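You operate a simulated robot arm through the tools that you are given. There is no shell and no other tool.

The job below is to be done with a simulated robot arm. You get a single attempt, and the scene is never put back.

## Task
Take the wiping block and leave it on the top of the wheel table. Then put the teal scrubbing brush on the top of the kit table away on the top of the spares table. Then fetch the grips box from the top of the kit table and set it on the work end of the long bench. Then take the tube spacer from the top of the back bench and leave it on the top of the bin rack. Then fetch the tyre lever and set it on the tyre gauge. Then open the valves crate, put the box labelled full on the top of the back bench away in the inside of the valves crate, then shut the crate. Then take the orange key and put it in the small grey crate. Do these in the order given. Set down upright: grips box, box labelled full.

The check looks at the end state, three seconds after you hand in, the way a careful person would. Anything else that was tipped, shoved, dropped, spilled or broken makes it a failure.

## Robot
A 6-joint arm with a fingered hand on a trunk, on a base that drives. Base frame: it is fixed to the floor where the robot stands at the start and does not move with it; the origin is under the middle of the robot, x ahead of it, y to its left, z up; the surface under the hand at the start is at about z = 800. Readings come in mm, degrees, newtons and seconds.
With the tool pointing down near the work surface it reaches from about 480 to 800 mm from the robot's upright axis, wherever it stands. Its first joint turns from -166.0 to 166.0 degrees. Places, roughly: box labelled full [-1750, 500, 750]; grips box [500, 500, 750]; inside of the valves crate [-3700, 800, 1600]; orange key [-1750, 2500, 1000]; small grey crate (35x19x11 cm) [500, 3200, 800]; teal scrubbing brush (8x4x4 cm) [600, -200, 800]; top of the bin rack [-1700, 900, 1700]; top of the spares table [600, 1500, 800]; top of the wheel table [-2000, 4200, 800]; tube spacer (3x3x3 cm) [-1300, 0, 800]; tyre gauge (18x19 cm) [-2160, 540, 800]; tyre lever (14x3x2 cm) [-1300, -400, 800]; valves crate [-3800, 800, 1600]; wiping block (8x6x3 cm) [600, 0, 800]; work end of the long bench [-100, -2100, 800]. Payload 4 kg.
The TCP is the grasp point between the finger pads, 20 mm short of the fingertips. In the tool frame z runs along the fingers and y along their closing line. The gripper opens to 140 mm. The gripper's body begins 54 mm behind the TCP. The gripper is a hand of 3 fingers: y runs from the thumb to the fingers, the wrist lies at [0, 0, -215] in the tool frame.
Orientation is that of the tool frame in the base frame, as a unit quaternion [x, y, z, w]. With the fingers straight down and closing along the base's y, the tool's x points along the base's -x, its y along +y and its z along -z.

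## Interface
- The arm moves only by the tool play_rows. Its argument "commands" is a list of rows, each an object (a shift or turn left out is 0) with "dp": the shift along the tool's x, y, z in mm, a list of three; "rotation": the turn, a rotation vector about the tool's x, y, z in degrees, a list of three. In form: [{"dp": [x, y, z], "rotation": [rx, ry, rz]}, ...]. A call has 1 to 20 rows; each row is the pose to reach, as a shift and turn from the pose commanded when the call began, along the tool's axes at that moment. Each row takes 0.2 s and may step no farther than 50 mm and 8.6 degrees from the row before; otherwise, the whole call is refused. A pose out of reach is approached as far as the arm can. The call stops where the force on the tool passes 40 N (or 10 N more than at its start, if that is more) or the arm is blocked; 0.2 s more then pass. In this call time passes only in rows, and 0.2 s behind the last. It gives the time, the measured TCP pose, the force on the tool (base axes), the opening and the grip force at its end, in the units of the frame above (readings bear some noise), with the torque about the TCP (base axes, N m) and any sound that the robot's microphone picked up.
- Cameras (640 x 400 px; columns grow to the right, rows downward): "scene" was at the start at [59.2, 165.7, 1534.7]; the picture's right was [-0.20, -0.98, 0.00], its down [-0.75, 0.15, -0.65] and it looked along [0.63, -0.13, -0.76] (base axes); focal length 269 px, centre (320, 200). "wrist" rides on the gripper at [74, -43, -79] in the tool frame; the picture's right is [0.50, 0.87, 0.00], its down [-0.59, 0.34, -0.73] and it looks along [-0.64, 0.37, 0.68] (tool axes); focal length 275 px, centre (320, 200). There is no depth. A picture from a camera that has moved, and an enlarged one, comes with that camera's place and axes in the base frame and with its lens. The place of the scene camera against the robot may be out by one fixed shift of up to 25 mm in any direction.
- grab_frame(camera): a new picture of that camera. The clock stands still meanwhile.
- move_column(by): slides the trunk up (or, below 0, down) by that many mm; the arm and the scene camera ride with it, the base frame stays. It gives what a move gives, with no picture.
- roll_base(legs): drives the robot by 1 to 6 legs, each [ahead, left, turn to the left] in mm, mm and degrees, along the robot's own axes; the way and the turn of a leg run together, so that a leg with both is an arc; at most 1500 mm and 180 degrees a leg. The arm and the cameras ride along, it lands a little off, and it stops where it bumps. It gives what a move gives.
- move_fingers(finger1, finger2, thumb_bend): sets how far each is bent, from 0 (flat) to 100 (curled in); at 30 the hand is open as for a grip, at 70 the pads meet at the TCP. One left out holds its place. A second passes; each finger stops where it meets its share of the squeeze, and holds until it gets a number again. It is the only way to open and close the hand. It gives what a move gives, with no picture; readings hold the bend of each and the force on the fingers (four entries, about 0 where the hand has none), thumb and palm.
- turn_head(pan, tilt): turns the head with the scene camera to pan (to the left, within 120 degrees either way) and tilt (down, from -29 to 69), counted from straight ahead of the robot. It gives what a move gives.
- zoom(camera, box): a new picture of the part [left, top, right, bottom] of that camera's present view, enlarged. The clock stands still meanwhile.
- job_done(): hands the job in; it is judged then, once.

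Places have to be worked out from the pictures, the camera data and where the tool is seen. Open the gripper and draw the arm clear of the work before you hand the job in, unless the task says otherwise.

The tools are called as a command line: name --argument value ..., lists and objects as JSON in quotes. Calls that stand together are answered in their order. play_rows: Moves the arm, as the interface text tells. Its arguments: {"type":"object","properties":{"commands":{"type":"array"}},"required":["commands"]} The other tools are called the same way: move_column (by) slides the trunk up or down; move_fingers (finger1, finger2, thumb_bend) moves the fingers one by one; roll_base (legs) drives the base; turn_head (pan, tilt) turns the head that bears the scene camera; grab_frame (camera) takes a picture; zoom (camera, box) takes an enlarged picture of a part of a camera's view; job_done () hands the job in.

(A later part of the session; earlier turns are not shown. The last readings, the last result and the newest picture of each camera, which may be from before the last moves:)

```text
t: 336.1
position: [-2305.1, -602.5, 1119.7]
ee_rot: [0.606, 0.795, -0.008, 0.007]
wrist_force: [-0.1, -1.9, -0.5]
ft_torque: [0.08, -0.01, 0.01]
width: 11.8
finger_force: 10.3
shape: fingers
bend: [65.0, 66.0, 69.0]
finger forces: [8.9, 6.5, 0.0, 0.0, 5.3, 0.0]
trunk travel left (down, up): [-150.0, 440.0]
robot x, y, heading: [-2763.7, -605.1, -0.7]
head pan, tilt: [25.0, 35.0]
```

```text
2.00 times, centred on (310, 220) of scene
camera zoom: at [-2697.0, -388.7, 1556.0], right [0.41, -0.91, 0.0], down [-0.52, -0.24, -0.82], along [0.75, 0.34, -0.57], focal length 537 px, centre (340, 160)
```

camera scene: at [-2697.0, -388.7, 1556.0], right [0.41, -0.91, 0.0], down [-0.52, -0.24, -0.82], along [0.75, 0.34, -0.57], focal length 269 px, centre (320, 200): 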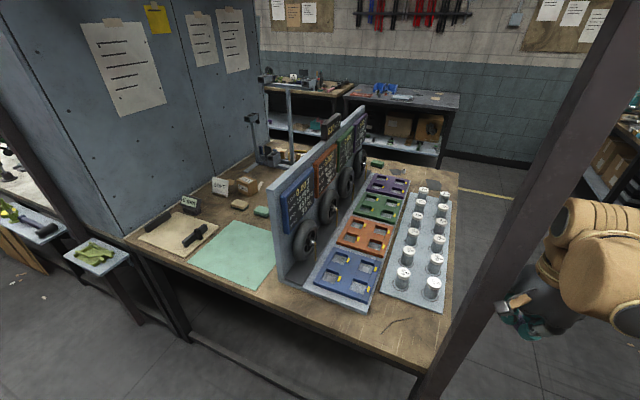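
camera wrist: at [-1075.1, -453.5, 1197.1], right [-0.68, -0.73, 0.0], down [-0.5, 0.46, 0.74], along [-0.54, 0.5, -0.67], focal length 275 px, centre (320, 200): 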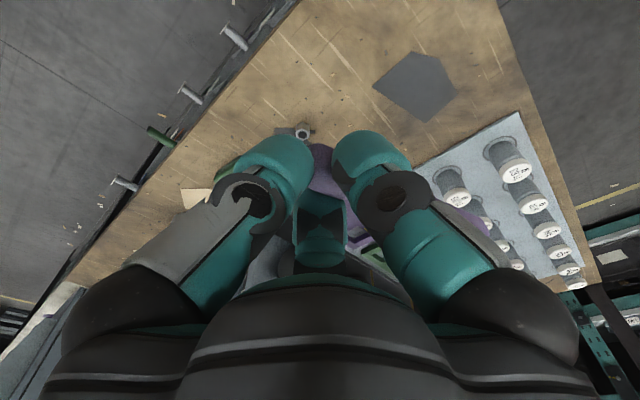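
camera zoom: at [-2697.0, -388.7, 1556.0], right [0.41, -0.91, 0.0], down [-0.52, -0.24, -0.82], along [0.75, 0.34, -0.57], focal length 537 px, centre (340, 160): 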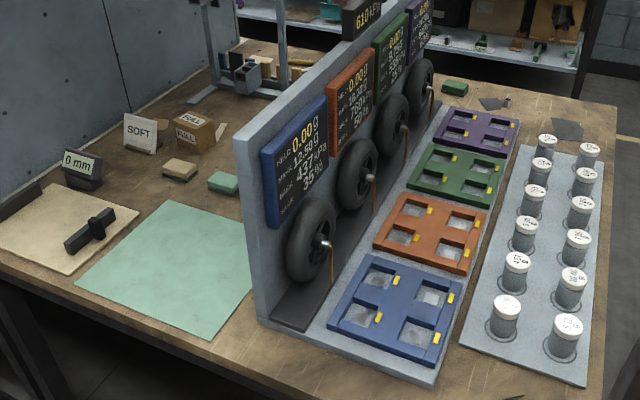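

The hand bumped a dark upright post that I had not allowed for. I'll check the lever in the hand and where the post is.

grab_frame --camera "wrist"

turn_head --pan -15 --tilt 30

grab_frame --camera "scene"

```text
taken
camera wrist: at [-2365.6, -539.8, 1196.1], right [0.7, 0.71, -0.01], down [0.48, -0.46, 0.75], along [0.52, -0.53, -0.67], focal length 275 px, centre (320, 200)
```

wrist: 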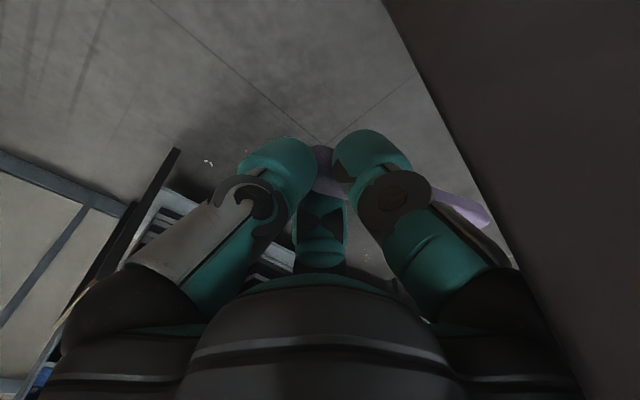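

```text
t: 337.2
position: [-2303.3, -602.1, 1119.9]
ee_rot: [0.606, 0.796, -0.008, 0.007]
wrist_force: [0.5, -1.9, -1.1]
ft_torque: [0.04, 0.0, -0.01]
width: 12.0
finger_force: 10.2
shape: fingers
bend: [65.0, 66.0, 69.0]
finger forces: [9.2, 6.8, 0.0, 0.0, 5.4, 0.1]
trunk travel left (down, up): [-150.0, 440.0]
robot x, y, heading: [-2762.2, -606.7, -0.6]
head pan, tilt: [-15.0, 30.0]
```

```text
taken
camera scene: at [-2690.3, -449.4, 1563.7], right [-0.27, -0.96, 0.0], down [-0.48, 0.14, -0.87], along [0.83, -0.23, -0.5], focal length 269 px, centre (320, 200)
```

scene: 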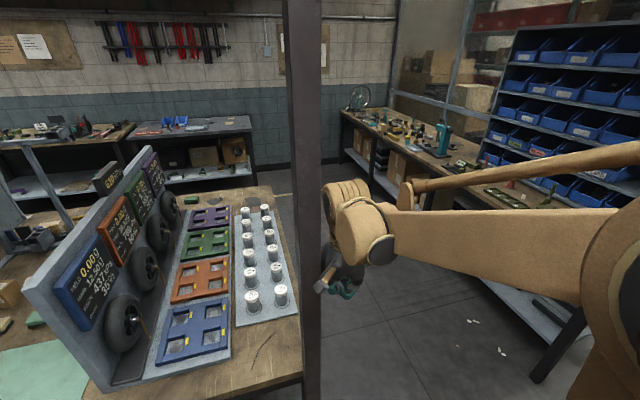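

The lever is still held; the post stands at the bench's south-west corner around [−2265, −525]. I'll slide back toward −y, retreat 250 mm west, and then go north past it.

roll_base --legs '[[0, -80, 0.6], [-230, 0, 0]]'

grab_frame --camera "wrist"

grab_frame --camera "scene"

```text
t: 339.5
position: [-2534.0, -677.2, 1119.5]
ee_rot: [0.602, 0.798, -0.007, 0.007]
wrist_force: [-0.5, -1.0, 0.0]
ft_torque: [-0.03, 0.01, 0.01]
width: 11.8
finger_force: 9.1
shape: fingers
bend: [65.0, 66.0, 69.0]
finger forces: [6.9, 6.5, 0.0, 0.0, 5.3, 0.1]
trunk travel left (down, up): [-150.0, 440.0]
robot x, y, heading: [-2986.6, -685.4, -0.2]
head pan, tilt: [-15.0, 30.0]
```

```text
taken
camera wrist: at [-2596.3, -614.8, 1196.5], right [0.7, 0.72, -0.01], down [0.49, -0.46, 0.75], along [0.53, -0.53, -0.67], focal length 275 px, centre (320, 200)
```

wrist: 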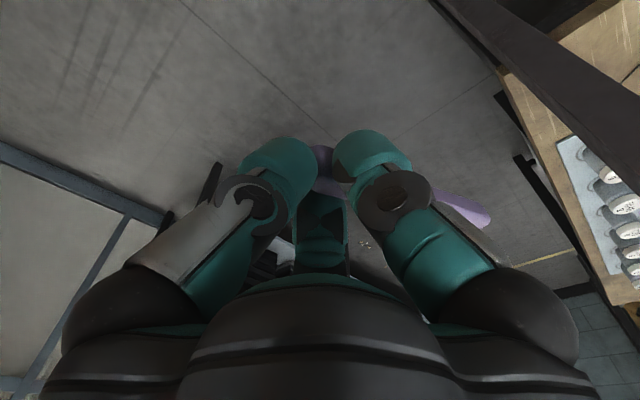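

```text
taken
camera scene: at [-2922.3, -527.8, 1563.8], right [-0.26, -0.97, 0.0], down [-0.48, 0.13, -0.87], along [0.84, -0.23, -0.5], focal length 269 px, centre (320, 200)
```

scene: 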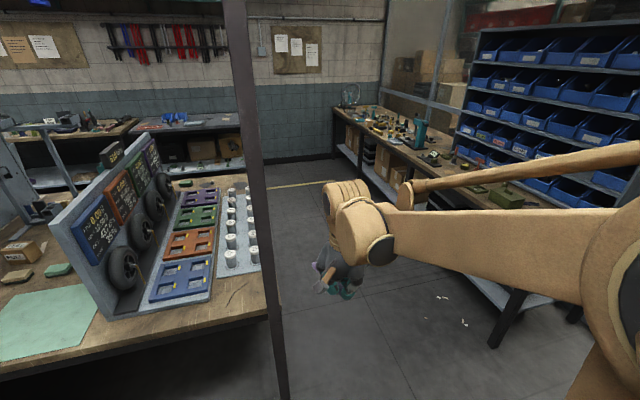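

Clear of the post with the lever still in place. I'll drive north along the aisle to y≈150 and look at the bench's west side.

roll_base --legs '[[0, 850, 0]]'

turn_head --pan 10 --tilt 30

grab_frame --camera "scene"

turn_head --pan 45 --tilt 30

grab_frame --camera "scene"

```text
t: 344.1
position: [-2530.3, 174.4, 1120.7]
ee_rot: [0.605, 0.796, -0.007, 0.007]
wrist_force: [0.5, 0.5, -0.8]
ft_torque: [0.02, 0.03, -0.03]
width: 11.7
finger_force: 9.1
shape: fingers
bend: [65.0, 66.0, 69.0]
finger forces: [6.8, 6.6, 0.0, 0.1, 5.4, 0.0]
trunk travel left (down, up): [-150.0, 440.0]
robot x, y, heading: [-2986.1, 167.8, -0.6]
head pan, tilt: [-15.0, 30.0]
```

```text
t: 345.0
position: [-2528.7, 174.2, 1119.9]
ee_rot: [0.605, 0.796, -0.009, 0.007]
wrist_force: [0.1, 0.0, -0.4]
ft_torque: [0.0, 0.02, 0.0]
width: 11.7
finger_force: 9.6
shape: fingers
bend: [65.0, 66.0, 69.0]
finger forces: [6.8, 6.5, 0.1, 0.0, 5.2, 0.0]
trunk travel left (down, up): [-150.0, 440.0]
robot x, y, heading: [-2985.9, 168.3, -0.4]
head pan, tilt: [10.0, 30.0]
```

```text
taken
camera scene: at [-2913.1, 364.6, 1563.7], right [0.16, -0.99, 0.0], down [-0.49, -0.08, -0.87], along [0.85, 0.14, -0.5], focal length 269 px, centre (320, 200)
```

scene: 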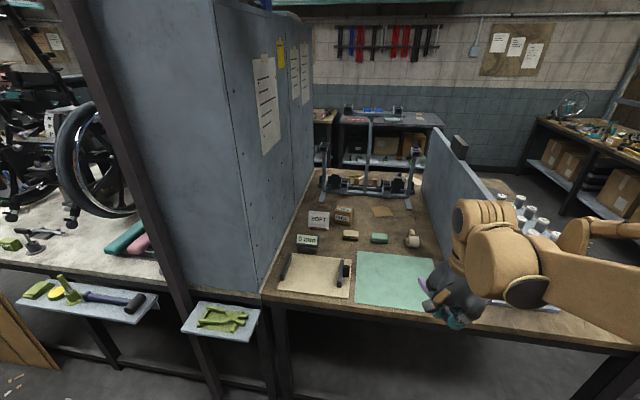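

```text
t: 346.0
position: [-2529.8, 174.1, 1118.6]
ee_rot: [0.604, 0.797, -0.008, 0.007]
wrist_force: [-0.4, 0.2, -0.7]
ft_torque: [0.02, 0.02, -0.01]
width: 12.0
finger_force: 9.4
shape: fingers
bend: [65.0, 66.0, 69.0]
finger forces: [6.9, 6.4, 0.1, 0.0, 5.4, 0.0]
trunk travel left (down, up): [-150.0, 440.0]
robot x, y, heading: [-2985.1, 172.8, -0.4]
head pan, tilt: [45.0, 30.0]
```

```text
taken
camera scene: at [-2937.7, 413.1, 1563.7], right [0.7, -0.71, 0.0], down [-0.36, -0.35, -0.87], along [0.62, 0.61, -0.5], focal length 269 px, centre (320, 200)
```

scene: 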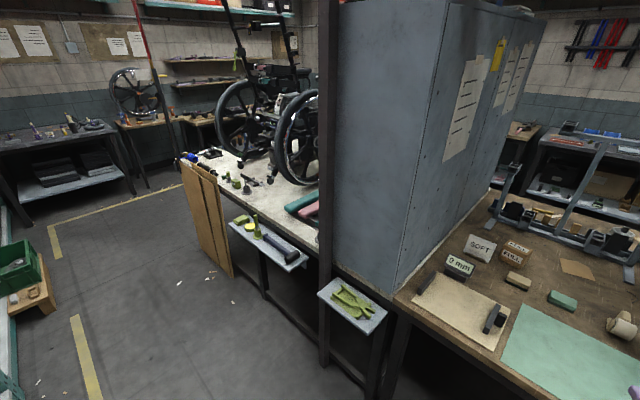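

turn_head --pan 15 --tilt 35

zoom --camera "scene" --box '[250, 130, 500, 290]'

```text
t: 346.9
position: [-2529.2, 174.4, 1120.4]
ee_rot: [0.604, 0.797, -0.009, 0.008]
wrist_force: [1.4, -0.1, -0.1]
ft_torque: [-0.03, 0.08, -0.03]
width: 12.0
finger_force: 9.5
shape: fingers
bend: [65.0, 66.0, 69.0]
finger forces: [6.9, 6.6, 0.1, 0.0, 5.4, 0.0]
trunk travel left (down, up): [-150.0, 440.0]
robot x, y, heading: [-2988.6, 166.2, -0.6]
head pan, tilt: [15.0, 35.0]
```

```text
2.50 times, centred on (375, 210) of scene
camera zoom: at [-2917.0, 371.9, 1555.9], right [0.25, -0.97, 0.0], down [-0.56, -0.14, -0.82], along [0.79, 0.21, -0.57], focal length 672 px, centre (182, 175)
```

zoom: 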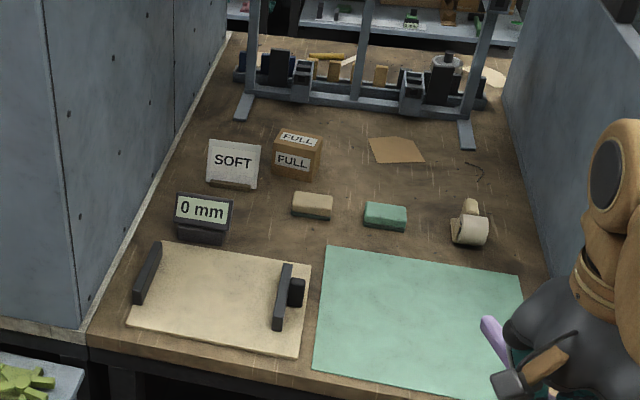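

Now I see the tyre gauge: the beige plate with two dark jaws, centre near [−2166, 505], between the "0 mm" display and the bench edge. I'll drive closer so the lever can be laid in the middle of it.

roll_base --legs '[[0, 325, 0.4], [190, 0, 0]]'

grab_frame --camera "wrist"

turn_head --pan -10 --tilt 45

grab_frame --camera "scene"

```text
t: 350.2
position: [-2335.4, 498.1, 1119.3]
ee_rot: [0.603, 0.798, -0.008, 0.007]
wrist_force: [0.1, 0.3, -0.2]
ft_torque: [-0.02, 0.02, 0.0]
width: 11.9
finger_force: 9.5
shape: fingers
bend: [65.0, 66.0, 69.0]
finger forces: [7.0, 6.6, 0.1, 0.1, 5.3, 0.0]
trunk travel left (down, up): [-150.0, 440.0]
robot x, y, heading: [-2795.2, 490.5, -0.3]
head pan, tilt: [15.0, 35.0]
```

```text
taken
camera wrist: at [-2397.2, 560.7, 1195.7], right [0.7, 0.72, -0.01], down [0.49, -0.46, 0.75], along [0.53, -0.53, -0.67], focal length 275 px, centre (320, 200)
```

wrist: 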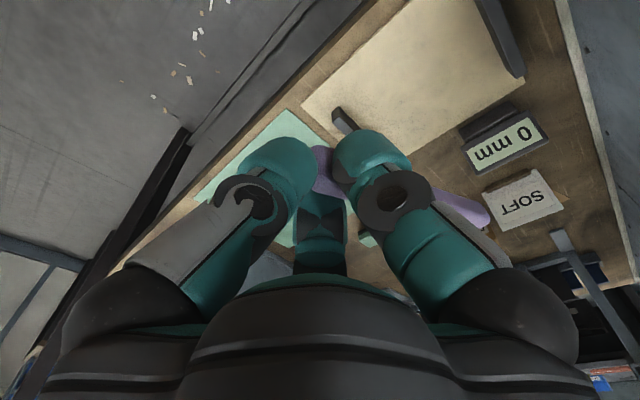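

```text
t: 351.1
position: [-2337.1, 498.6, 1119.7]
ee_rot: [0.602, 0.798, -0.008, 0.007]
wrist_force: [0.5, 0.1, -1.0]
ft_torque: [0.02, 0.04, -0.01]
width: 12.0
finger_force: 9.8
shape: fingers
bend: [65.0, 66.0, 69.0]
finger forces: [6.9, 6.5, 0.1, 0.0, 5.2, 0.0]
trunk travel left (down, up): [-150.0, 440.0]
robot x, y, heading: [-2793.5, 493.0, -0.3]
head pan, tilt: [-10.0, 45.0]
```

```text
taken
camera scene: at [-2731.3, 657.1, 1541.1], right [-0.18, -0.98, 0.0], down [-0.7, 0.12, -0.71], along [0.7, -0.12, -0.71], focal length 269 px, centre (320, 200)
```

scene: 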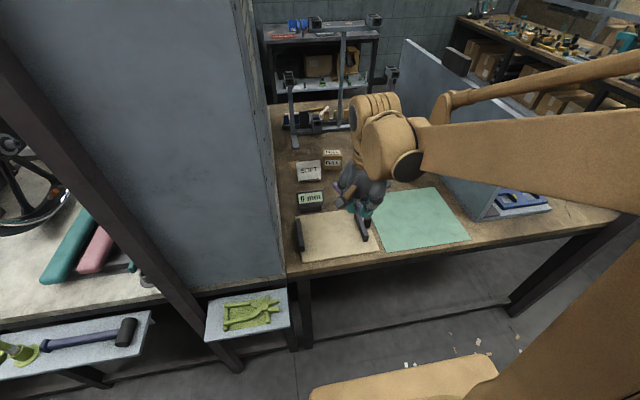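

The plate spans x −2266…−2063, y 389…640 with jaws near y 420 and 637. I'll bring the lever's middle over [−2165, 522], lower to z≈900, and look.

play_rows --commands '[{"dp": [-8, 38, 10]}, {"dp": [-16, 77, 20]}, {"dp": [-24, 116, 35]}, {"dp": [-24, 116, 80]}, {"dp": [-24, 116, 125]}, {"dp": [-24, 116, 170]}, {"dp": [-24, 116, 210]}]'

grab_frame --camera "wrist"

zoom --camera "scene" --box '[270, 140, 430, 270]'

```text
t: 352.7
position: [-2217.9, 501.1, 908.5]
ee_rot: [0.603, 0.798, -0.007, 0.007]
wrist_force: [-0.6, -0.5, -0.1]
ft_torque: [0.01, 0.01, 0.0]
width: 12.0
finger_force: 9.5
shape: fingers
bend: [65.0, 66.0, 69.0]
finger forces: [6.8, 6.4, 0.1, 0.1, 5.1, 0.0]
trunk travel left (down, up): [-150.0, 440.0]
robot x, y, heading: [-2793.6, 490.2, -0.2]
head pan, tilt: [-10.0, 45.0]
```

```text
taken
camera wrist: at [-2279.0, 563.6, 985.6], right [0.7, 0.72, -0.01], down [0.49, -0.46, 0.75], along [0.53, -0.53, -0.67], focal length 275 px, centre (320, 200)
```

wrist: 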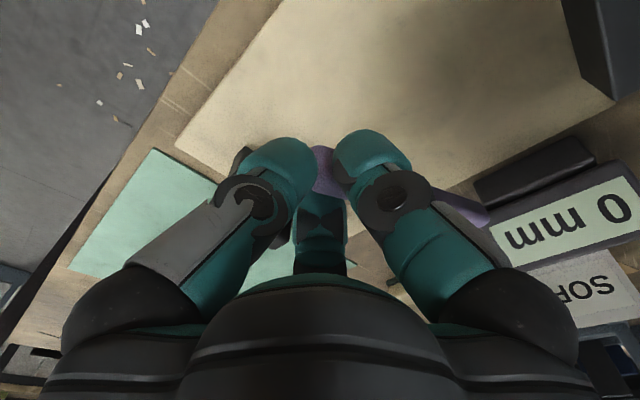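

```text
3.08 times, centred on (350, 205) of scene
camera zoom: at [-2730.4, 657.0, 1541.1], right [-0.18, -0.98, 0.0], down [-0.7, 0.12, -0.71], along [0.7, -0.13, -0.71], focal length 826 px, centre (228, 185)
```

zoom: 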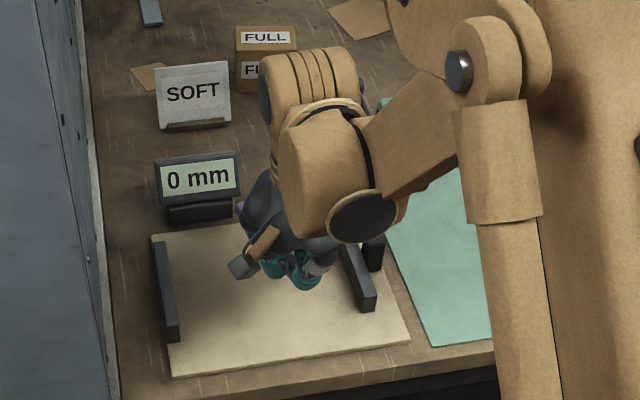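

The lever is nearly level and lies between the jaws, clear of the display. I'll lower toward the plate and creep to contact.

play_rows --commands '[{"dp": [0, 0, 25]}, {"dp": [0, 0, 45]}, {"dp": [0, 0, 56]}]'

play_rows --commands '[{"dp": [0, 0, 2]}, {"dp": [0, 0, 4]}]'

```text
t: 353.5
position: [-2218.3, 499.9, 854.4]
ee_rot: [0.602, 0.798, -0.008, 0.007]
wrist_force: [-0.6, 0.3, 0.4]
ft_torque: [0.01, -0.05, 0.02]
width: 11.8
finger_force: 8.8
shape: fingers
bend: [65.0, 66.0, 69.0]
finger forces: [6.9, 6.7, 0.0, 0.0, 4.7, 0.0]
trunk travel left (down, up): [-150.0, 440.0]
robot x, y, heading: [-2794.5, 491.1, -0.0]
head pan, tilt: [-10.0, 45.0]
```

```text
t: 354.1
position: [-2217.3, 501.3, 848.4]
ee_rot: [0.602, 0.798, -0.007, 0.007]
wrist_force: [-0.1, 0.2, 0.5]
ft_torque: [0.0, -0.08, -0.01]
width: 12.4
finger_force: 9.7
shape: fingers
bend: [65.0, 66.0, 69.0]
finger forces: [7.2, 7.0, 0.0, 0.1, 4.7, 0.0]
trunk travel left (down, up): [-150.0, 440.0]
robot x, y, heading: [-2794.1, 487.1, -0.3]
head pan, tilt: [-10.0, 45.0]
```

A slight torque suggests the lever's tip is just touching. Continuing in small steps.

play_rows --commands '[{"dp": [0, 0, 1.5]}, {"dp": [0, 0, 3]}]'

grab_frame --camera "wrist"

zoom --camera "scene" --box '[270, 160, 410, 270]'

```text
t: 354.7
position: [-2218.2, 500.4, 846.2]
ee_rot: [0.602, 0.798, -0.008, 0.007]
wrist_force: [0.2, 0.5, 0.0]
ft_torque: [0.03, -0.05, -0.04]
width: 11.8
finger_force: 9.6
shape: fingers
bend: [65.0, 66.0, 69.0]
finger forces: [7.2, 7.1, 0.0, 0.0, 4.4, 0.1]
trunk travel left (down, up): [-150.0, 440.0]
robot x, y, heading: [-2795.0, 488.6, -0.3]
head pan, tilt: [-10.0, 45.0]
```

```text
taken
camera wrist: at [-2279.2, 563.3, 923.3], right [0.7, 0.72, -0.01], down [0.49, -0.46, 0.75], along [0.53, -0.53, -0.67], focal length 275 px, centre (320, 200)
```

wrist: 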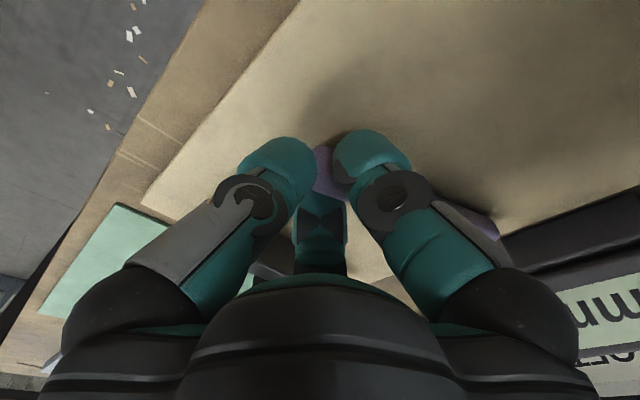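

```text
3.64 times, centred on (340, 215) of scene
camera zoom: at [-2731.2, 657.0, 1541.1], right [-0.18, -0.98, 0.0], down [-0.7, 0.12, -0.71], along [0.7, -0.12, -0.71], focal length 977 px, centre (247, 146)
```

zoom: 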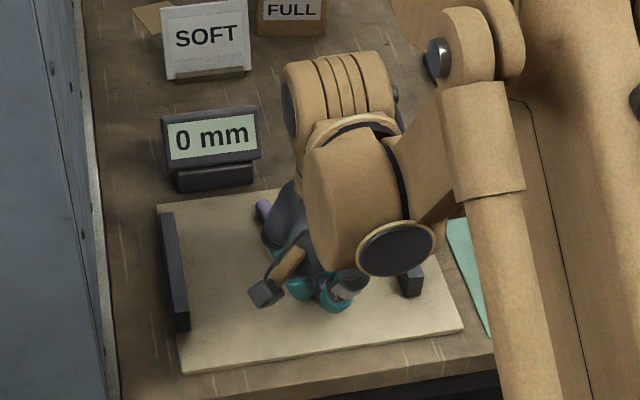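

The lever lies over the plate with its tip just meeting it. I'll continue lowering until the head meets the plate too.

play_rows --commands '[{"dp": [0, 0, 1.5]}, {"dp": [0, 0, 3]}]'

play_rows --commands '[{"dp": [0, 0, 1.5]}, {"dp": [0, 0, 3]}]'

```text
t: 355.3
position: [-2217.1, 501.5, 843.1]
ee_rot: [0.603, 0.798, -0.008, 0.007]
wrist_force: [0.5, 0.1, 1.1]
ft_torque: [0.0, -0.04, -0.02]
width: 11.8
finger_force: 9.3
shape: fingers
bend: [65.0, 66.0, 69.0]
finger forces: [7.3, 7.1, 0.0, 0.1, 4.4, 0.1]
trunk travel left (down, up): [-150.0, 440.0]
robot x, y, heading: [-2795.9, 491.7, -0.2]
head pan, tilt: [-10.0, 45.0]
```

```text
t: 355.9
position: [-2217.4, 501.2, 841.8]
ee_rot: [0.603, 0.798, -0.008, 0.007]
wrist_force: [0.0, -0.6, 6.9]
ft_torque: [0.04, -0.1, 0.01]
width: 11.7
finger_force: 11.2
shape: fingers
bend: [65.0, 66.0, 69.0]
finger forces: [8.2, 8.8, 0.0, 0.0, 4.5, 0.1]
trunk travel left (down, up): [-150.0, 440.0]
robot x, y, heading: [-2796.1, 491.5, -0.2]
head pan, tilt: [-10.0, 45.0]
```

Contact at z 842 (7 N): the lever rests on the plate. I'll open slowly.

move_fingers --finger1 63 --finger2 63 --thumb_bend 65

move_fingers --finger1 56 --finger2 56 --thumb_bend 58

grab_frame --camera "wrist"

```text
t: 356.9
position: [-2218.0, 501.3, 842.0]
ee_rot: [0.602, 0.798, -0.008, 0.007]
wrist_force: [-0.2, -0.1, 0.0]
ft_torque: [0.01, 0.02, 0.01]
width: 19.4
finger_force: 0.1
shape: fingers
bend: [63.0, 63.0, 65.0]
finger forces: [0.1, 0.0, 0.0, 0.0, 0.1, 0.1]
trunk travel left (down, up): [-150.0, 440.0]
robot x, y, heading: [-2795.9, 492.6, -0.3]
head pan, tilt: [-10.0, 45.0]
```

```text
t: 357.9
position: [-2218.4, 500.5, 842.0]
ee_rot: [0.603, 0.798, -0.008, 0.007]
wrist_force: [0.8, 0.3, 0.0]
ft_torque: [0.01, -0.04, -0.02]
width: 43.1
finger_force: 0.0
shape: fingers
bend: [56.0, 56.0, 57.0]
finger forces: [0.0, 0.0, 0.0, 0.1, 0.0, 0.1]
trunk travel left (down, up): [-150.0, 440.0]
robot x, y, heading: [-2795.5, 488.6, -0.4]
head pan, tilt: [-10.0, 45.0]
```

```text
taken
camera wrist: at [-2279.4, 563.5, 917.4], right [0.7, 0.72, -0.01], down [0.49, -0.46, 0.75], along [0.53, -0.53, -0.67], focal length 275 px, centre (320, 200)
```

wrist: 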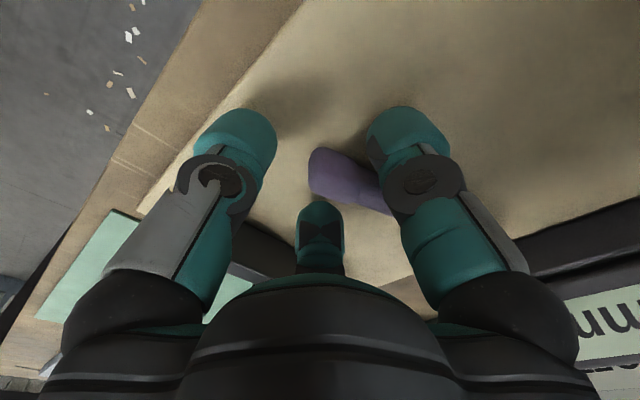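

The lever is released on the plate. I'll lift straight up and check from both cameras.

play_rows --commands '[{"dp": [0, 0, -8]}, {"dp": [0, 0, -25]}, {"dp": [0, 0, -55]}, {"dp": [0, 0, -95]}, {"dp": [0, 0, -140]}, {"dp": [0, 0, -185]}, {"dp": [0, 0, -230]}, {"dp": [10, -40, -270]}, {"dp": [20, -80, -280]}]'

zoom --camera "scene" --box '[270, 120, 430, 270]'

grab_frame --camera "wrist"

```text
refused: row 8 steps farther than a row can; nothing moved
```

```text
2.67 times, centred on (350, 195) of scene
camera zoom: at [-2731.1, 657.0, 1541.1], right [-0.18, -0.98, 0.0], down [-0.7, 0.12, -0.71], along [0.7, -0.13, -0.71], focal length 716 px, centre (240, 213)
```

zoom: 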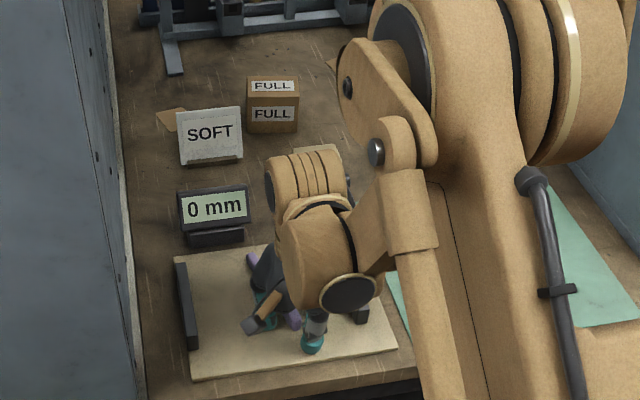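

```text
taken
camera wrist: at [-2279.4, 563.5, 917.4], right [0.7, 0.72, -0.01], down [0.49, -0.46, 0.75], along [0.53, -0.53, -0.67], focal length 275 px, centre (320, 200)
```

wrist: 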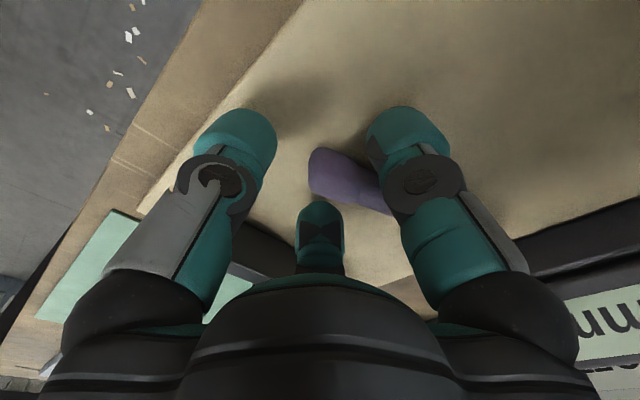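

play_rows --commands '[{"dp": [0, 0, -8]}, {"dp": [0, 0, -25]}, {"dp": [0, 0, -55]}, {"dp": [0, 0, -95]}, {"dp": [0, 0, -140]}, {"dp": [0, 0, -185]}, {"dp": [0, 0, -230]}, {"dp": [8, -30, -260]}, {"dp": [18, -70, -280]}, {"dp": [28, -110, -280]}]'

zoom --camera "scene" --box '[270, 120, 430, 270]'

grab_frame --camera "wrist"

```text
t: 360.1
position: [-2333.1, 502.5, 1119.2]
ee_rot: [0.603, 0.798, -0.008, 0.007]
wrist_force: [-0.2, 0.5, -0.1]
ft_torque: [-0.01, 0.01, 0.01]
width: 43.1
finger_force: 0.1
shape: fingers
bend: [56.0, 56.0, 57.0]
finger forces: [0.1, 0.0, 0.1, 0.0, 0.1, 0.1]
trunk travel left (down, up): [-150.0, 440.0]
robot x, y, heading: [-2798.2, 487.6, -0.1]
head pan, tilt: [-10.0, 45.0]
```

```text
2.67 times, centred on (350, 195) of scene
camera zoom: at [-2732.5, 657.0, 1541.1], right [-0.18, -0.98, 0.0], down [-0.7, 0.12, -0.71], along [0.7, -0.12, -0.71], focal length 716 px, centre (240, 213)
```

zoom: 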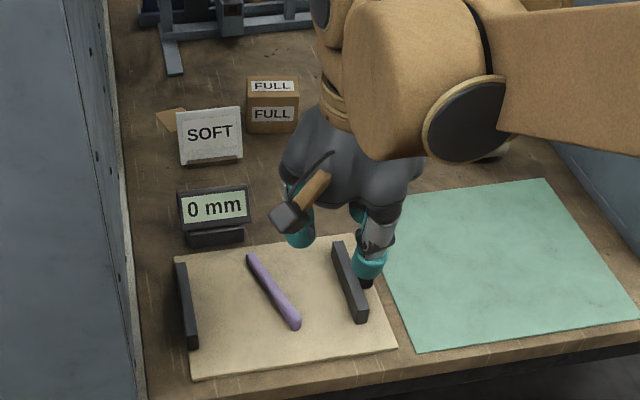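

```text
taken
camera wrist: at [-2395.7, 564.8, 1196.0], right [0.7, 0.72, -0.01], down [0.48, -0.46, 0.75], along [0.53, -0.53, -0.67], focal length 275 px, centre (320, 200)
```

wrist: 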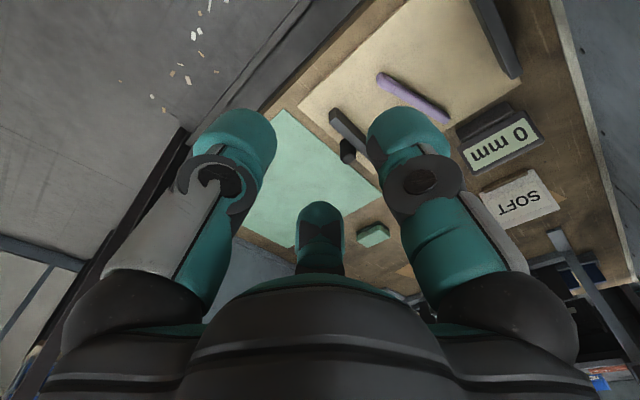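

The lever lies on the gauge between its jaws. Next, the valves crate on the shelving: I'll move a little toward the bench for room, turn to face the shelves, and look.

roll_base --legs '[[130, -120, 0], [0, 0, -180]]'

turn_head --pan -10 --tilt 0

grab_frame --camera "scene"

```text
t: 368.9
position: [-3129.2, 355.4, 1119.7]
ee_rot: [0.8, -0.601, -0.007, -0.008]
wrist_force: [-0.1, 0.0, -0.4]
ft_torque: [-0.01, -0.02, 0.03]
width: 43.2
finger_force: 0.1
shape: fingers
bend: [56.0, 56.0, 57.0]
finger forces: [0.0, 0.0, 0.1, 0.0, 0.0, 0.0]
trunk travel left (down, up): [-150.0, 440.0]
robot x, y, heading: [-2664.6, 367.8, -179.8]
head pan, tilt: [-10.0, 45.0]
```

```text
t: 370.1
position: [-3128.1, 354.3, 1119.9]
ee_rot: [0.799, -0.601, -0.008, -0.008]
wrist_force: [-0.3, -0.3, -0.5]
ft_torque: [0.02, -0.02, -0.01]
width: 43.0
finger_force: 0.1
shape: fingers
bend: [56.0, 56.0, 57.0]
finger forces: [0.0, 0.0, 0.1, 0.0, 0.0, 0.0]
trunk travel left (down, up): [-150.0, 440.0]
robot x, y, heading: [-2661.6, 370.0, -179.9]
head pan, tilt: [-10.0, 0.0]
```

```text
taken
camera scene: at [-2731.2, 186.0, 1612.0], right [0.17, 0.99, 0.0], down [0.0, 0.0, -1.0], along [-0.99, 0.17, 0.0], focal length 269 px, centre (320, 200)
```

scene: 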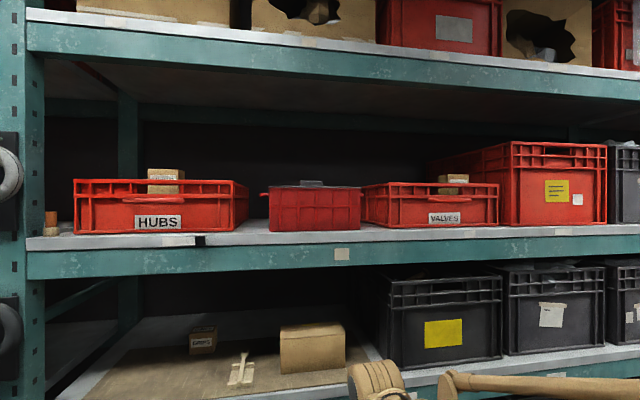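

zoom --camera "scene" --box '[340, 130, 540, 260]'

zoom --camera "scene" --box '[60, 130, 380, 280]'

```text
3.08 times, centred on (440, 195) of scene
camera zoom: at [-2731.2, 186.0, 1612.0], right [0.17, 0.99, 0.0], down [0.0, 0.0, -1.0], along [-0.99, 0.17, 0.0], focal length 826 px, centre (-49, 215)
```

zoom: 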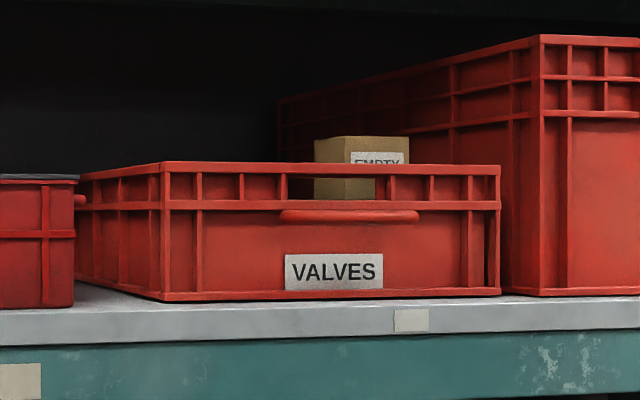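

```text
2.00 times, centred on (220, 205) of scene
camera zoom: at [-2731.2, 186.0, 1612.0], right [0.17, 0.99, 0.0], down [0.0, 0.0, -1.0], along [-0.99, 0.17, 0.0], focal length 537 px, centre (520, 190)
```

zoom: 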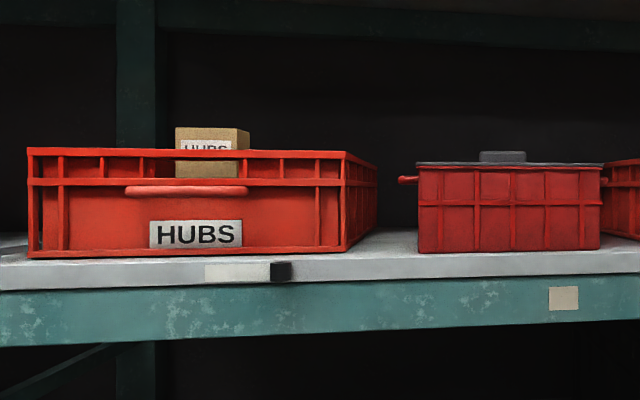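

The VALVES crate is an open-top red tote (front face near x≈−3550, y≈550–960, z 1520–1667) with a bar handle; an EMPTY box sits in it. It must be pulled out like a drawer. I'll raise the trunk and move in front of it for a better look.

roll_base --legs '[[60, -380, 0]]'

move_column --by 400

turn_head --pan -5 --tilt 25

grab_frame --camera "scene"

zoom --camera "scene" --box '[240, 120, 500, 280]'

```text
t: 372.5
position: [-3189.7, 734.2, 1118.6]
ee_rot: [0.8, -0.6, -0.007, -0.007]
wrist_force: [0.1, 0.2, 0.6]
ft_torque: [-0.03, 0.0, 0.04]
width: 42.9
finger_force: 0.0
shape: fingers
bend: [56.0, 56.0, 57.0]
finger forces: [0.0, 0.0, 0.1, 0.0, 0.0, 0.1]
trunk travel left (down, up): [-150.0, 440.0]
robot x, y, heading: [-2729.4, 748.2, -179.9]
head pan, tilt: [-10.0, 0.0]
```

```text
t: 376.3
position: [-3189.2, 733.7, 1519.4]
ee_rot: [0.8, -0.6, -0.007, -0.007]
wrist_force: [-0.5, -0.1, 0.1]
ft_torque: [0.01, 0.03, 0.0]
width: 43.2
finger_force: 0.0
shape: fingers
bend: [56.0, 56.0, 57.0]
finger forces: [0.0, 0.0, 0.1, 0.0, 0.0, 0.0]
trunk travel left (down, up): [-550.0, 40.0]
robot x, y, heading: [-2725.8, 751.5, -179.9]
head pan, tilt: [-10.0, 0.0]
```

```text
t: 377.2
position: [-3190.3, 733.6, 1519.4]
ee_rot: [0.8, -0.601, -0.007, -0.008]
wrist_force: [0.3, 0.8, 0.1]
ft_torque: [-0.01, 0.0, -0.02]
width: 43.1
finger_force: 0.1
shape: fingers
bend: [56.0, 56.0, 57.0]
finger forces: [0.1, 0.0, 0.0, 0.0, 0.1, 0.1]
trunk travel left (down, up): [-550.0, 40.0]
robot x, y, heading: [-2725.3, 750.3, -179.8]
head pan, tilt: [-5.0, 25.0]
```

```text
taken
camera scene: at [-2795.2, 558.0, 1971.8], right [0.08, 1.0, 0.0], down [0.42, -0.04, -0.91], along [-0.9, 0.08, -0.42], focal length 269 px, centre (320, 200)
```

scene: 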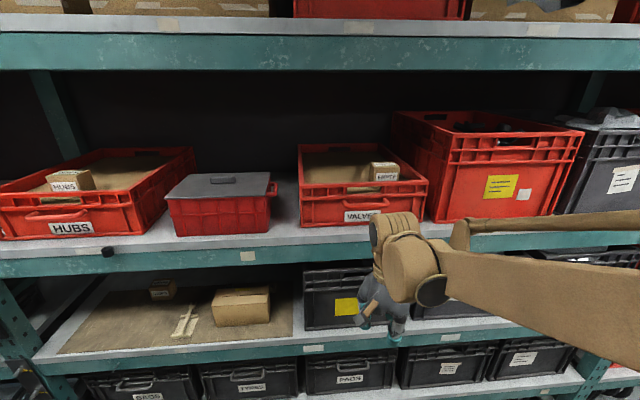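

```text
2.46 times, centred on (370, 200) of scene
camera zoom: at [-2795.2, 558.0, 1971.8], right [0.08, 1.0, 0.0], down [0.42, -0.04, -0.91], along [-0.9, 0.08, -0.42], focal length 661 px, centre (197, 200)
```

zoom: 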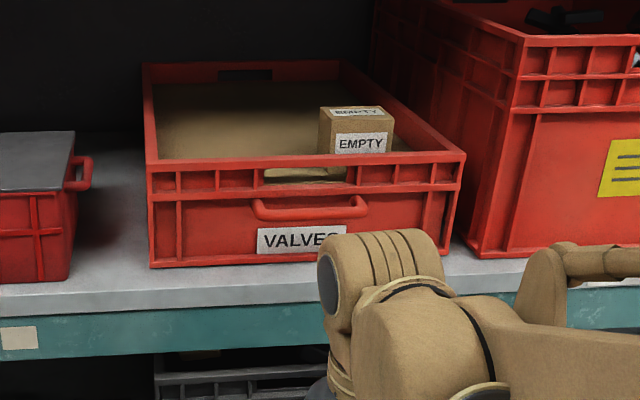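

The crate is 400 mm wide (y 562–966), front face at x≈−3554, and its bar handle sticks out to about x≈−3510 at z≈1612. I'll raise fully, lift the arm, square the hand (thumb toward me), and approach.

move_column --by 40

play_rows --commands '[{"dp": [0, 0, -40], "rotation": [-0.1, 0.6, 4]}, {"dp": [0, 0, -80], "rotation": [-0.2, 1.2, 8]}, {"dp": [0, 0, -120], "rotation": [-0.2, 1.2, 12]}, {"dp": [0, 0, -160], "rotation": [-0.2, 1.2, 16.3]}, {"dp": [0, 0, -190], "rotation": [-0.2, 1.2, 16.3]}]'

move_fingers --finger1 49 --finger2 49 --thumb_bend 50

roll_base --legs '[[180, 0, -0.2]]'

grab_frame --camera "wrist"

turn_head --pan -15 --tilt 25

grab_frame --camera "scene"

```text
t: 378.0
position: [-3189.8, 734.2, 1559.0]
ee_rot: [0.799, -0.601, -0.007, -0.008]
wrist_force: [-0.1, 0.0, 0.3]
ft_torque: [0.02, -0.02, -0.02]
width: 43.1
finger_force: 0.2
shape: fingers
bend: [56.0, 56.0, 57.0]
finger forces: [0.0, 0.0, 0.1, 0.0, 0.1, 0.0]
trunk travel left (down, up): [-590.0, 0.0]
robot x, y, heading: [-2724.6, 747.5, -179.9]
head pan, tilt: [-5.0, 25.0]
```

```text
t: 379.2
position: [-3189.8, 730.1, 1750.6]
ee_rot: [-0.706, 0.708, 0.001, -0.001]
wrist_force: [-0.7, 0.6, -0.5]
ft_torque: [0.0, -0.01, -0.02]
width: 43.0
finger_force: 0.0
shape: fingers
bend: [56.0, 56.0, 57.0]
finger forces: [0.1, 0.0, 0.1, 0.0, 0.0, 0.0]
trunk travel left (down, up): [-590.0, 0.0]
robot x, y, heading: [-2725.8, 750.6, -179.8]
head pan, tilt: [-5.0, 25.0]
```

```text
t: 380.2
position: [-3188.7, 730.3, 1751.0]
ee_rot: [-0.707, 0.708, 0.001, -0.002]
wrist_force: [-0.3, -0.2, -0.5]
ft_torque: [0.0, 0.01, -0.01]
width: 64.9
finger_force: 0.0
shape: fingers
bend: [49.0, 49.0, 50.0]
finger forces: [0.1, 0.1, 0.0, 0.0, 0.1, 0.0]
trunk travel left (down, up): [-590.0, 0.0]
robot x, y, heading: [-2726.4, 751.9, -180.2]
head pan, tilt: [-5.0, 25.0]
```

```text
t: 381.7
position: [-3368.7, 731.6, 1749.2]
ee_rot: [-0.705, 0.709, 0.0, 0.0]
wrist_force: [-0.5, -0.3, 0.4]
ft_torque: [0.03, -0.02, 0.03]
width: 65.3
finger_force: 0.0
shape: fingers
bend: [49.0, 49.0, 50.0]
finger forces: [0.1, 0.1, 0.0, 0.0, 0.0, 0.0]
trunk travel left (down, up): [-590.0, 0.0]
robot x, y, heading: [-2906.2, 748.2, 180.0]
head pan, tilt: [-5.0, 25.0]
```

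```text
taken
camera wrist: at [-3326.3, 658.7, 1827.4], right [-0.87, -0.49, 0.0], down [-0.33, 0.59, 0.74], along [-0.37, 0.64, -0.68], focal length 275 px, centre (320, 200)
```

wrist: 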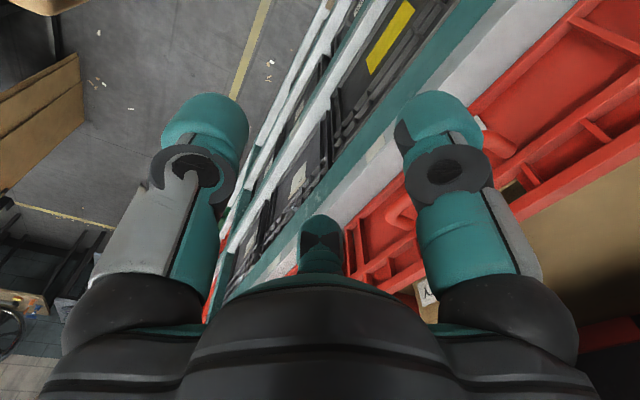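

```text
t: 382.5
position: [-3370.4, 732.8, 1750.4]
ee_rot: [-0.704, 0.71, 0.001, -0.001]
wrist_force: [0.5, -0.3, -0.3]
ft_torque: [0.0, 0.0, 0.01]
width: 65.0
finger_force: 0.0
shape: fingers
bend: [49.0, 49.0, 50.0]
finger forces: [0.0, 0.0, 0.0, 0.0, 0.0, 0.0]
trunk travel left (down, up): [-590.0, 0.0]
robot x, y, heading: [-2907.6, 749.7, 179.8]
head pan, tilt: [-15.0, 25.0]
```

```text
taken
camera scene: at [-2975.6, 574.0, 2011.6], right [0.26, 0.97, 0.0], down [0.41, -0.11, -0.91], along [-0.87, 0.24, -0.42], focal length 269 px, centre (320, 200)
```

scene: 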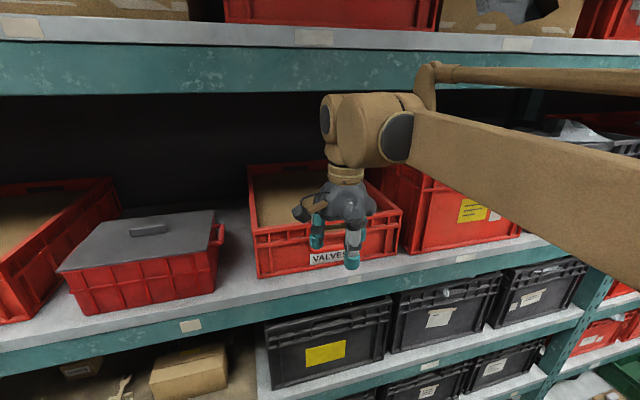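

The handle's visible end matches my estimate. I'll move partway toward it (TCP ≈ [−3450, 763, 1700]) and look again.

play_rows --commands '[{"dp": [-15, 40, 10]}, {"dp": [-31, 80, 20]}, {"dp": [-31, 80, 50]}]'

grab_frame --camera "wrist"

zoom --camera "scene" --box '[220, 130, 440, 300]'

```text
t: 383.3
position: [-3446.4, 762.5, 1700.2]
ee_rot: [-0.705, 0.709, 0.002, -0.001]
wrist_force: [0.5, -0.6, 0.4]
ft_torque: [0.01, 0.05, 0.01]
width: 65.1
finger_force: 0.2
shape: fingers
bend: [49.0, 49.0, 50.0]
finger forces: [0.0, 0.0, 0.0, 0.0, 0.0, 0.0]
trunk travel left (down, up): [-590.0, 0.0]
robot x, y, heading: [-2906.0, 747.7, 179.8]
head pan, tilt: [-15.0, 25.0]
```

```text
taken
camera wrist: at [-3403.4, 689.4, 1777.9], right [-0.87, -0.49, 0.0], down [-0.33, 0.59, 0.74], along [-0.37, 0.64, -0.68], focal length 275 px, centre (320, 200)
```

wrist: 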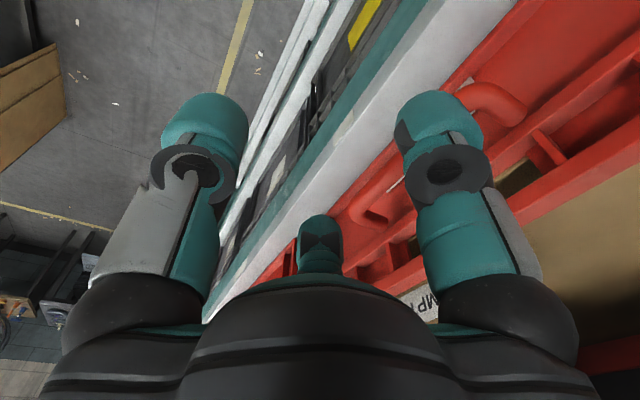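

```text
2.35 times, centred on (330, 215) of scene
camera zoom: at [-2970.6, 573.5, 2011.7], right [0.26, 0.97, 0.0], down [0.41, -0.11, -0.91], along [-0.88, 0.24, -0.42], focal length 632 px, centre (296, 165)
```

zoom: 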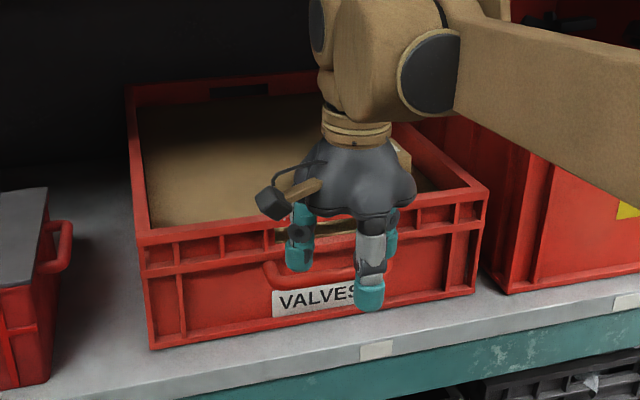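

The bar is at about [−3526, 766, 1612] with roughly 25 mm of room behind it, so a single finger should hook behind it. I'll yaw the hand −60° so one finger points straight at the crate, and check which finger that is.

play_rows --commands '[{"dp": [0, -10, 0], "rotation": [0, 0, -7.5]}, {"dp": [0, -20, 0], "rotation": [0, 0, -15]}, {"dp": [0, -20, 0], "rotation": [0, 0, -22.5]}, {"dp": [0, -20, 0], "rotation": [0, 0, -30]}, {"dp": [0, -20, 0], "rotation": [0, 0, -37.5]}, {"dp": [0, -20, 0], "rotation": [0, 0, -45]}, {"dp": [0, -20, 0], "rotation": [0, 0, -52.5]}, {"dp": [0, -20, 0], "rotation": [0, 0, -60]}]'

move_fingers --finger1 46 --finger2 61 --thumb_bend 46

grab_frame --camera "wrist"

zoom --camera "scene" --box '[220, 130, 440, 300]'

```text
t: 385.1
position: [-3430.1, 763.8, 1701.1]
ee_rot: [0.965, -0.261, -0.002, 0.0]
wrist_force: [-0.7, -0.1, 0.1]
ft_torque: [0.01, -0.01, 0.02]
width: 65.2
finger_force: 0.1
shape: fingers
bend: [49.0, 49.0, 50.0]
finger forces: [0.0, 0.0, 0.1, 0.0, 0.1, 0.1]
trunk travel left (down, up): [-590.0, 0.0]
robot x, y, heading: [-2908.8, 750.2, 180.1]
head pan, tilt: [-15.0, 25.0]
```

```text
t: 386.1
position: [-3430.0, 763.2, 1699.3]
ee_rot: [0.965, -0.262, -0.002, 0.001]
wrist_force: [-0.4, 0.6, 0.4]
ft_torque: [0.0, -0.04, 0.0]
width: 76.0
finger_force: 0.0
shape: fingers
bend: [46.0, 61.0, 46.0]
finger forces: [0.0, 0.1, 0.0, 0.1, 0.1, 0.0]
trunk travel left (down, up): [-590.0, 0.0]
robot x, y, heading: [-2907.9, 750.0, 179.8]
head pan, tilt: [-15.0, 25.0]
```

```text
taken
camera wrist: at [-3343.6, 763.9, 1777.5], right [-0.01, -1.0, 0.0], down [-0.68, 0.0, 0.74], along [-0.74, 0.0, -0.68], focal length 275 px, centre (320, 200)
```

wrist: 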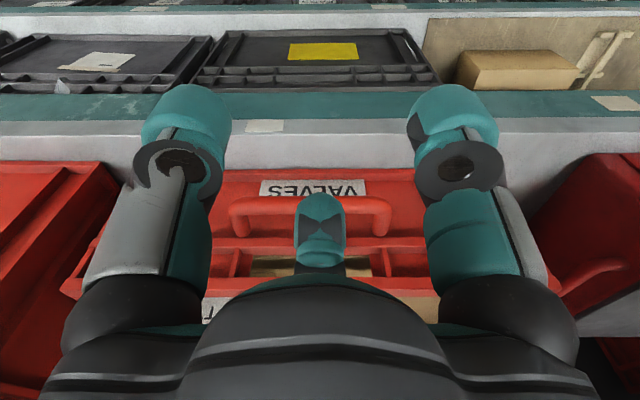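

```text
2.35 times, centred on (330, 215) of scene
camera zoom: at [-2974.0, 574.1, 2011.7], right [0.26, 0.97, 0.0], down [0.41, -0.11, -0.91], along [-0.87, 0.24, -0.42], focal length 632 px, centre (296, 165)
```

zoom: 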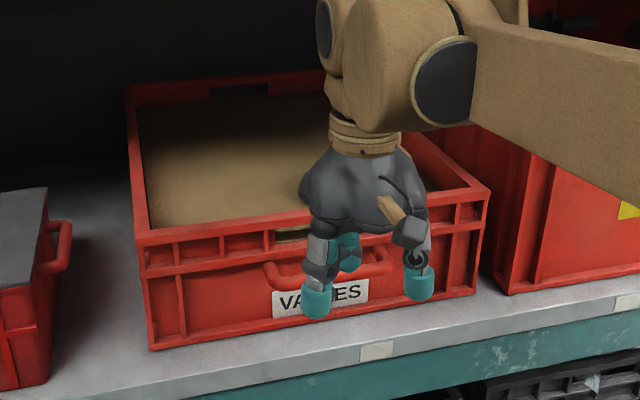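

The wrist view shows the bar only ~20 mm in front of the rim, too tight for a vertical finger. Instead I'll tilt the hand 30° back and hook finger 2 over the front rim from inside. First the tilt, here in the clear.

play_rows --commands '[{"dp": [0, 0, 0], "rotation": [-3.8, -6.5, 0]}, {"dp": [0, 0, 0], "rotation": [-7.55, -12.95, 0]}, {"dp": [0, 0, 0], "rotation": [-11.3, -19.4, 0]}, {"dp": [0, 0, 0], "rotation": [-15.1, -25.9, 0]}]'

move_fingers --finger1 46 --finger2 57 --thumb_bend 46

grab_frame --camera "wrist"

zoom --camera "scene" --box '[220, 130, 440, 300]'

```text
t: 387.1
position: [-3426.9, 765.3, 1701.5]
ee_rot: [0.932, -0.253, -0.253, 0.067]
wrist_force: [0.8, 0.6, 0.8]
ft_torque: [0.01, 0.05, -0.01]
width: 76.0
finger_force: 0.1
shape: fingers
bend: [46.0, 61.0, 46.0]
finger forces: [0.0, 0.0, 0.1, 0.0, 0.1, 0.1]
trunk travel left (down, up): [-590.0, 0.0]
robot x, y, heading: [-2907.4, 746.7, 180.2]
head pan, tilt: [-15.0, 25.0]
```

```text
t: 388.1
position: [-3429.5, 763.6, 1701.1]
ee_rot: [0.932, -0.254, -0.251, 0.067]
wrist_force: [0.0, -0.1, -0.9]
ft_torque: [0.0, -0.03, 0.03]
width: 76.2
finger_force: 0.1
shape: fingers
bend: [46.0, 56.0, 46.0]
finger forces: [0.0, 0.1, 0.0, 0.1, 0.1, 0.0]
trunk travel left (down, up): [-590.0, 0.0]
robot x, y, heading: [-2905.6, 750.1, 179.8]
head pan, tilt: [-15.0, 25.0]
```

```text
taken
camera wrist: at [-3314.9, 764.1, 1724.2], right [-0.01, -1.0, 0.0], down [-0.22, 0.0, 0.98], along [-0.98, 0.01, -0.22], focal length 275 px, centre (320, 200)
```

wrist: 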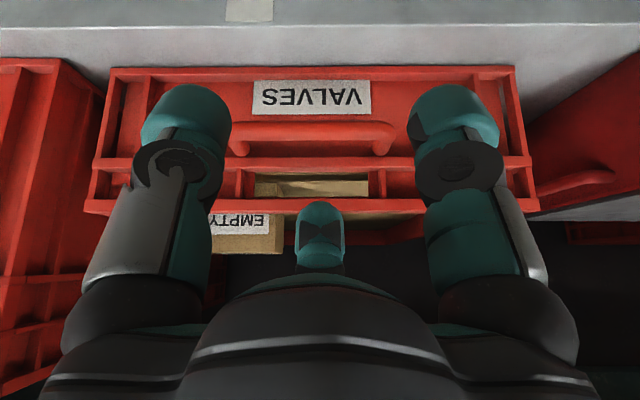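

```text
2.35 times, centred on (330, 215) of scene
camera zoom: at [-2973.4, 574.1, 2011.7], right [0.26, 0.97, 0.0], down [0.41, -0.11, -0.91], along [-0.87, 0.24, -0.42], focal length 632 px, centre (296, 165)
```

zoom: 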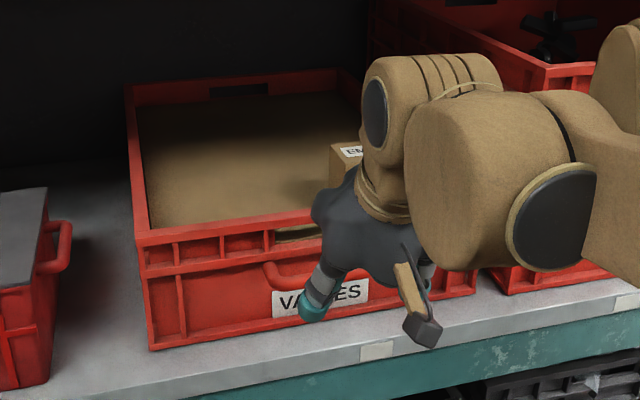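

zoom --camera "wrist" --box '[200, 100, 440, 280]'

```text
2.22 times, centred on (320, 190) of wrist
camera zoom: at [-3314.9, 764.1, 1724.2], right [-0.01, -1.0, 0.0], down [-0.22, 0.0, 0.98], along [-0.98, 0.01, -0.22], focal length 612 px, centre (320, 222)
```

zoom: 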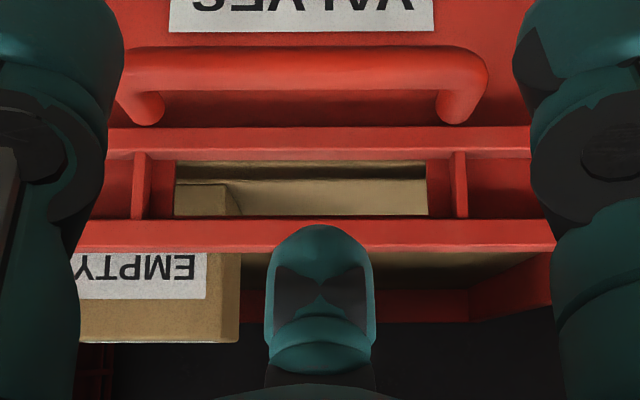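

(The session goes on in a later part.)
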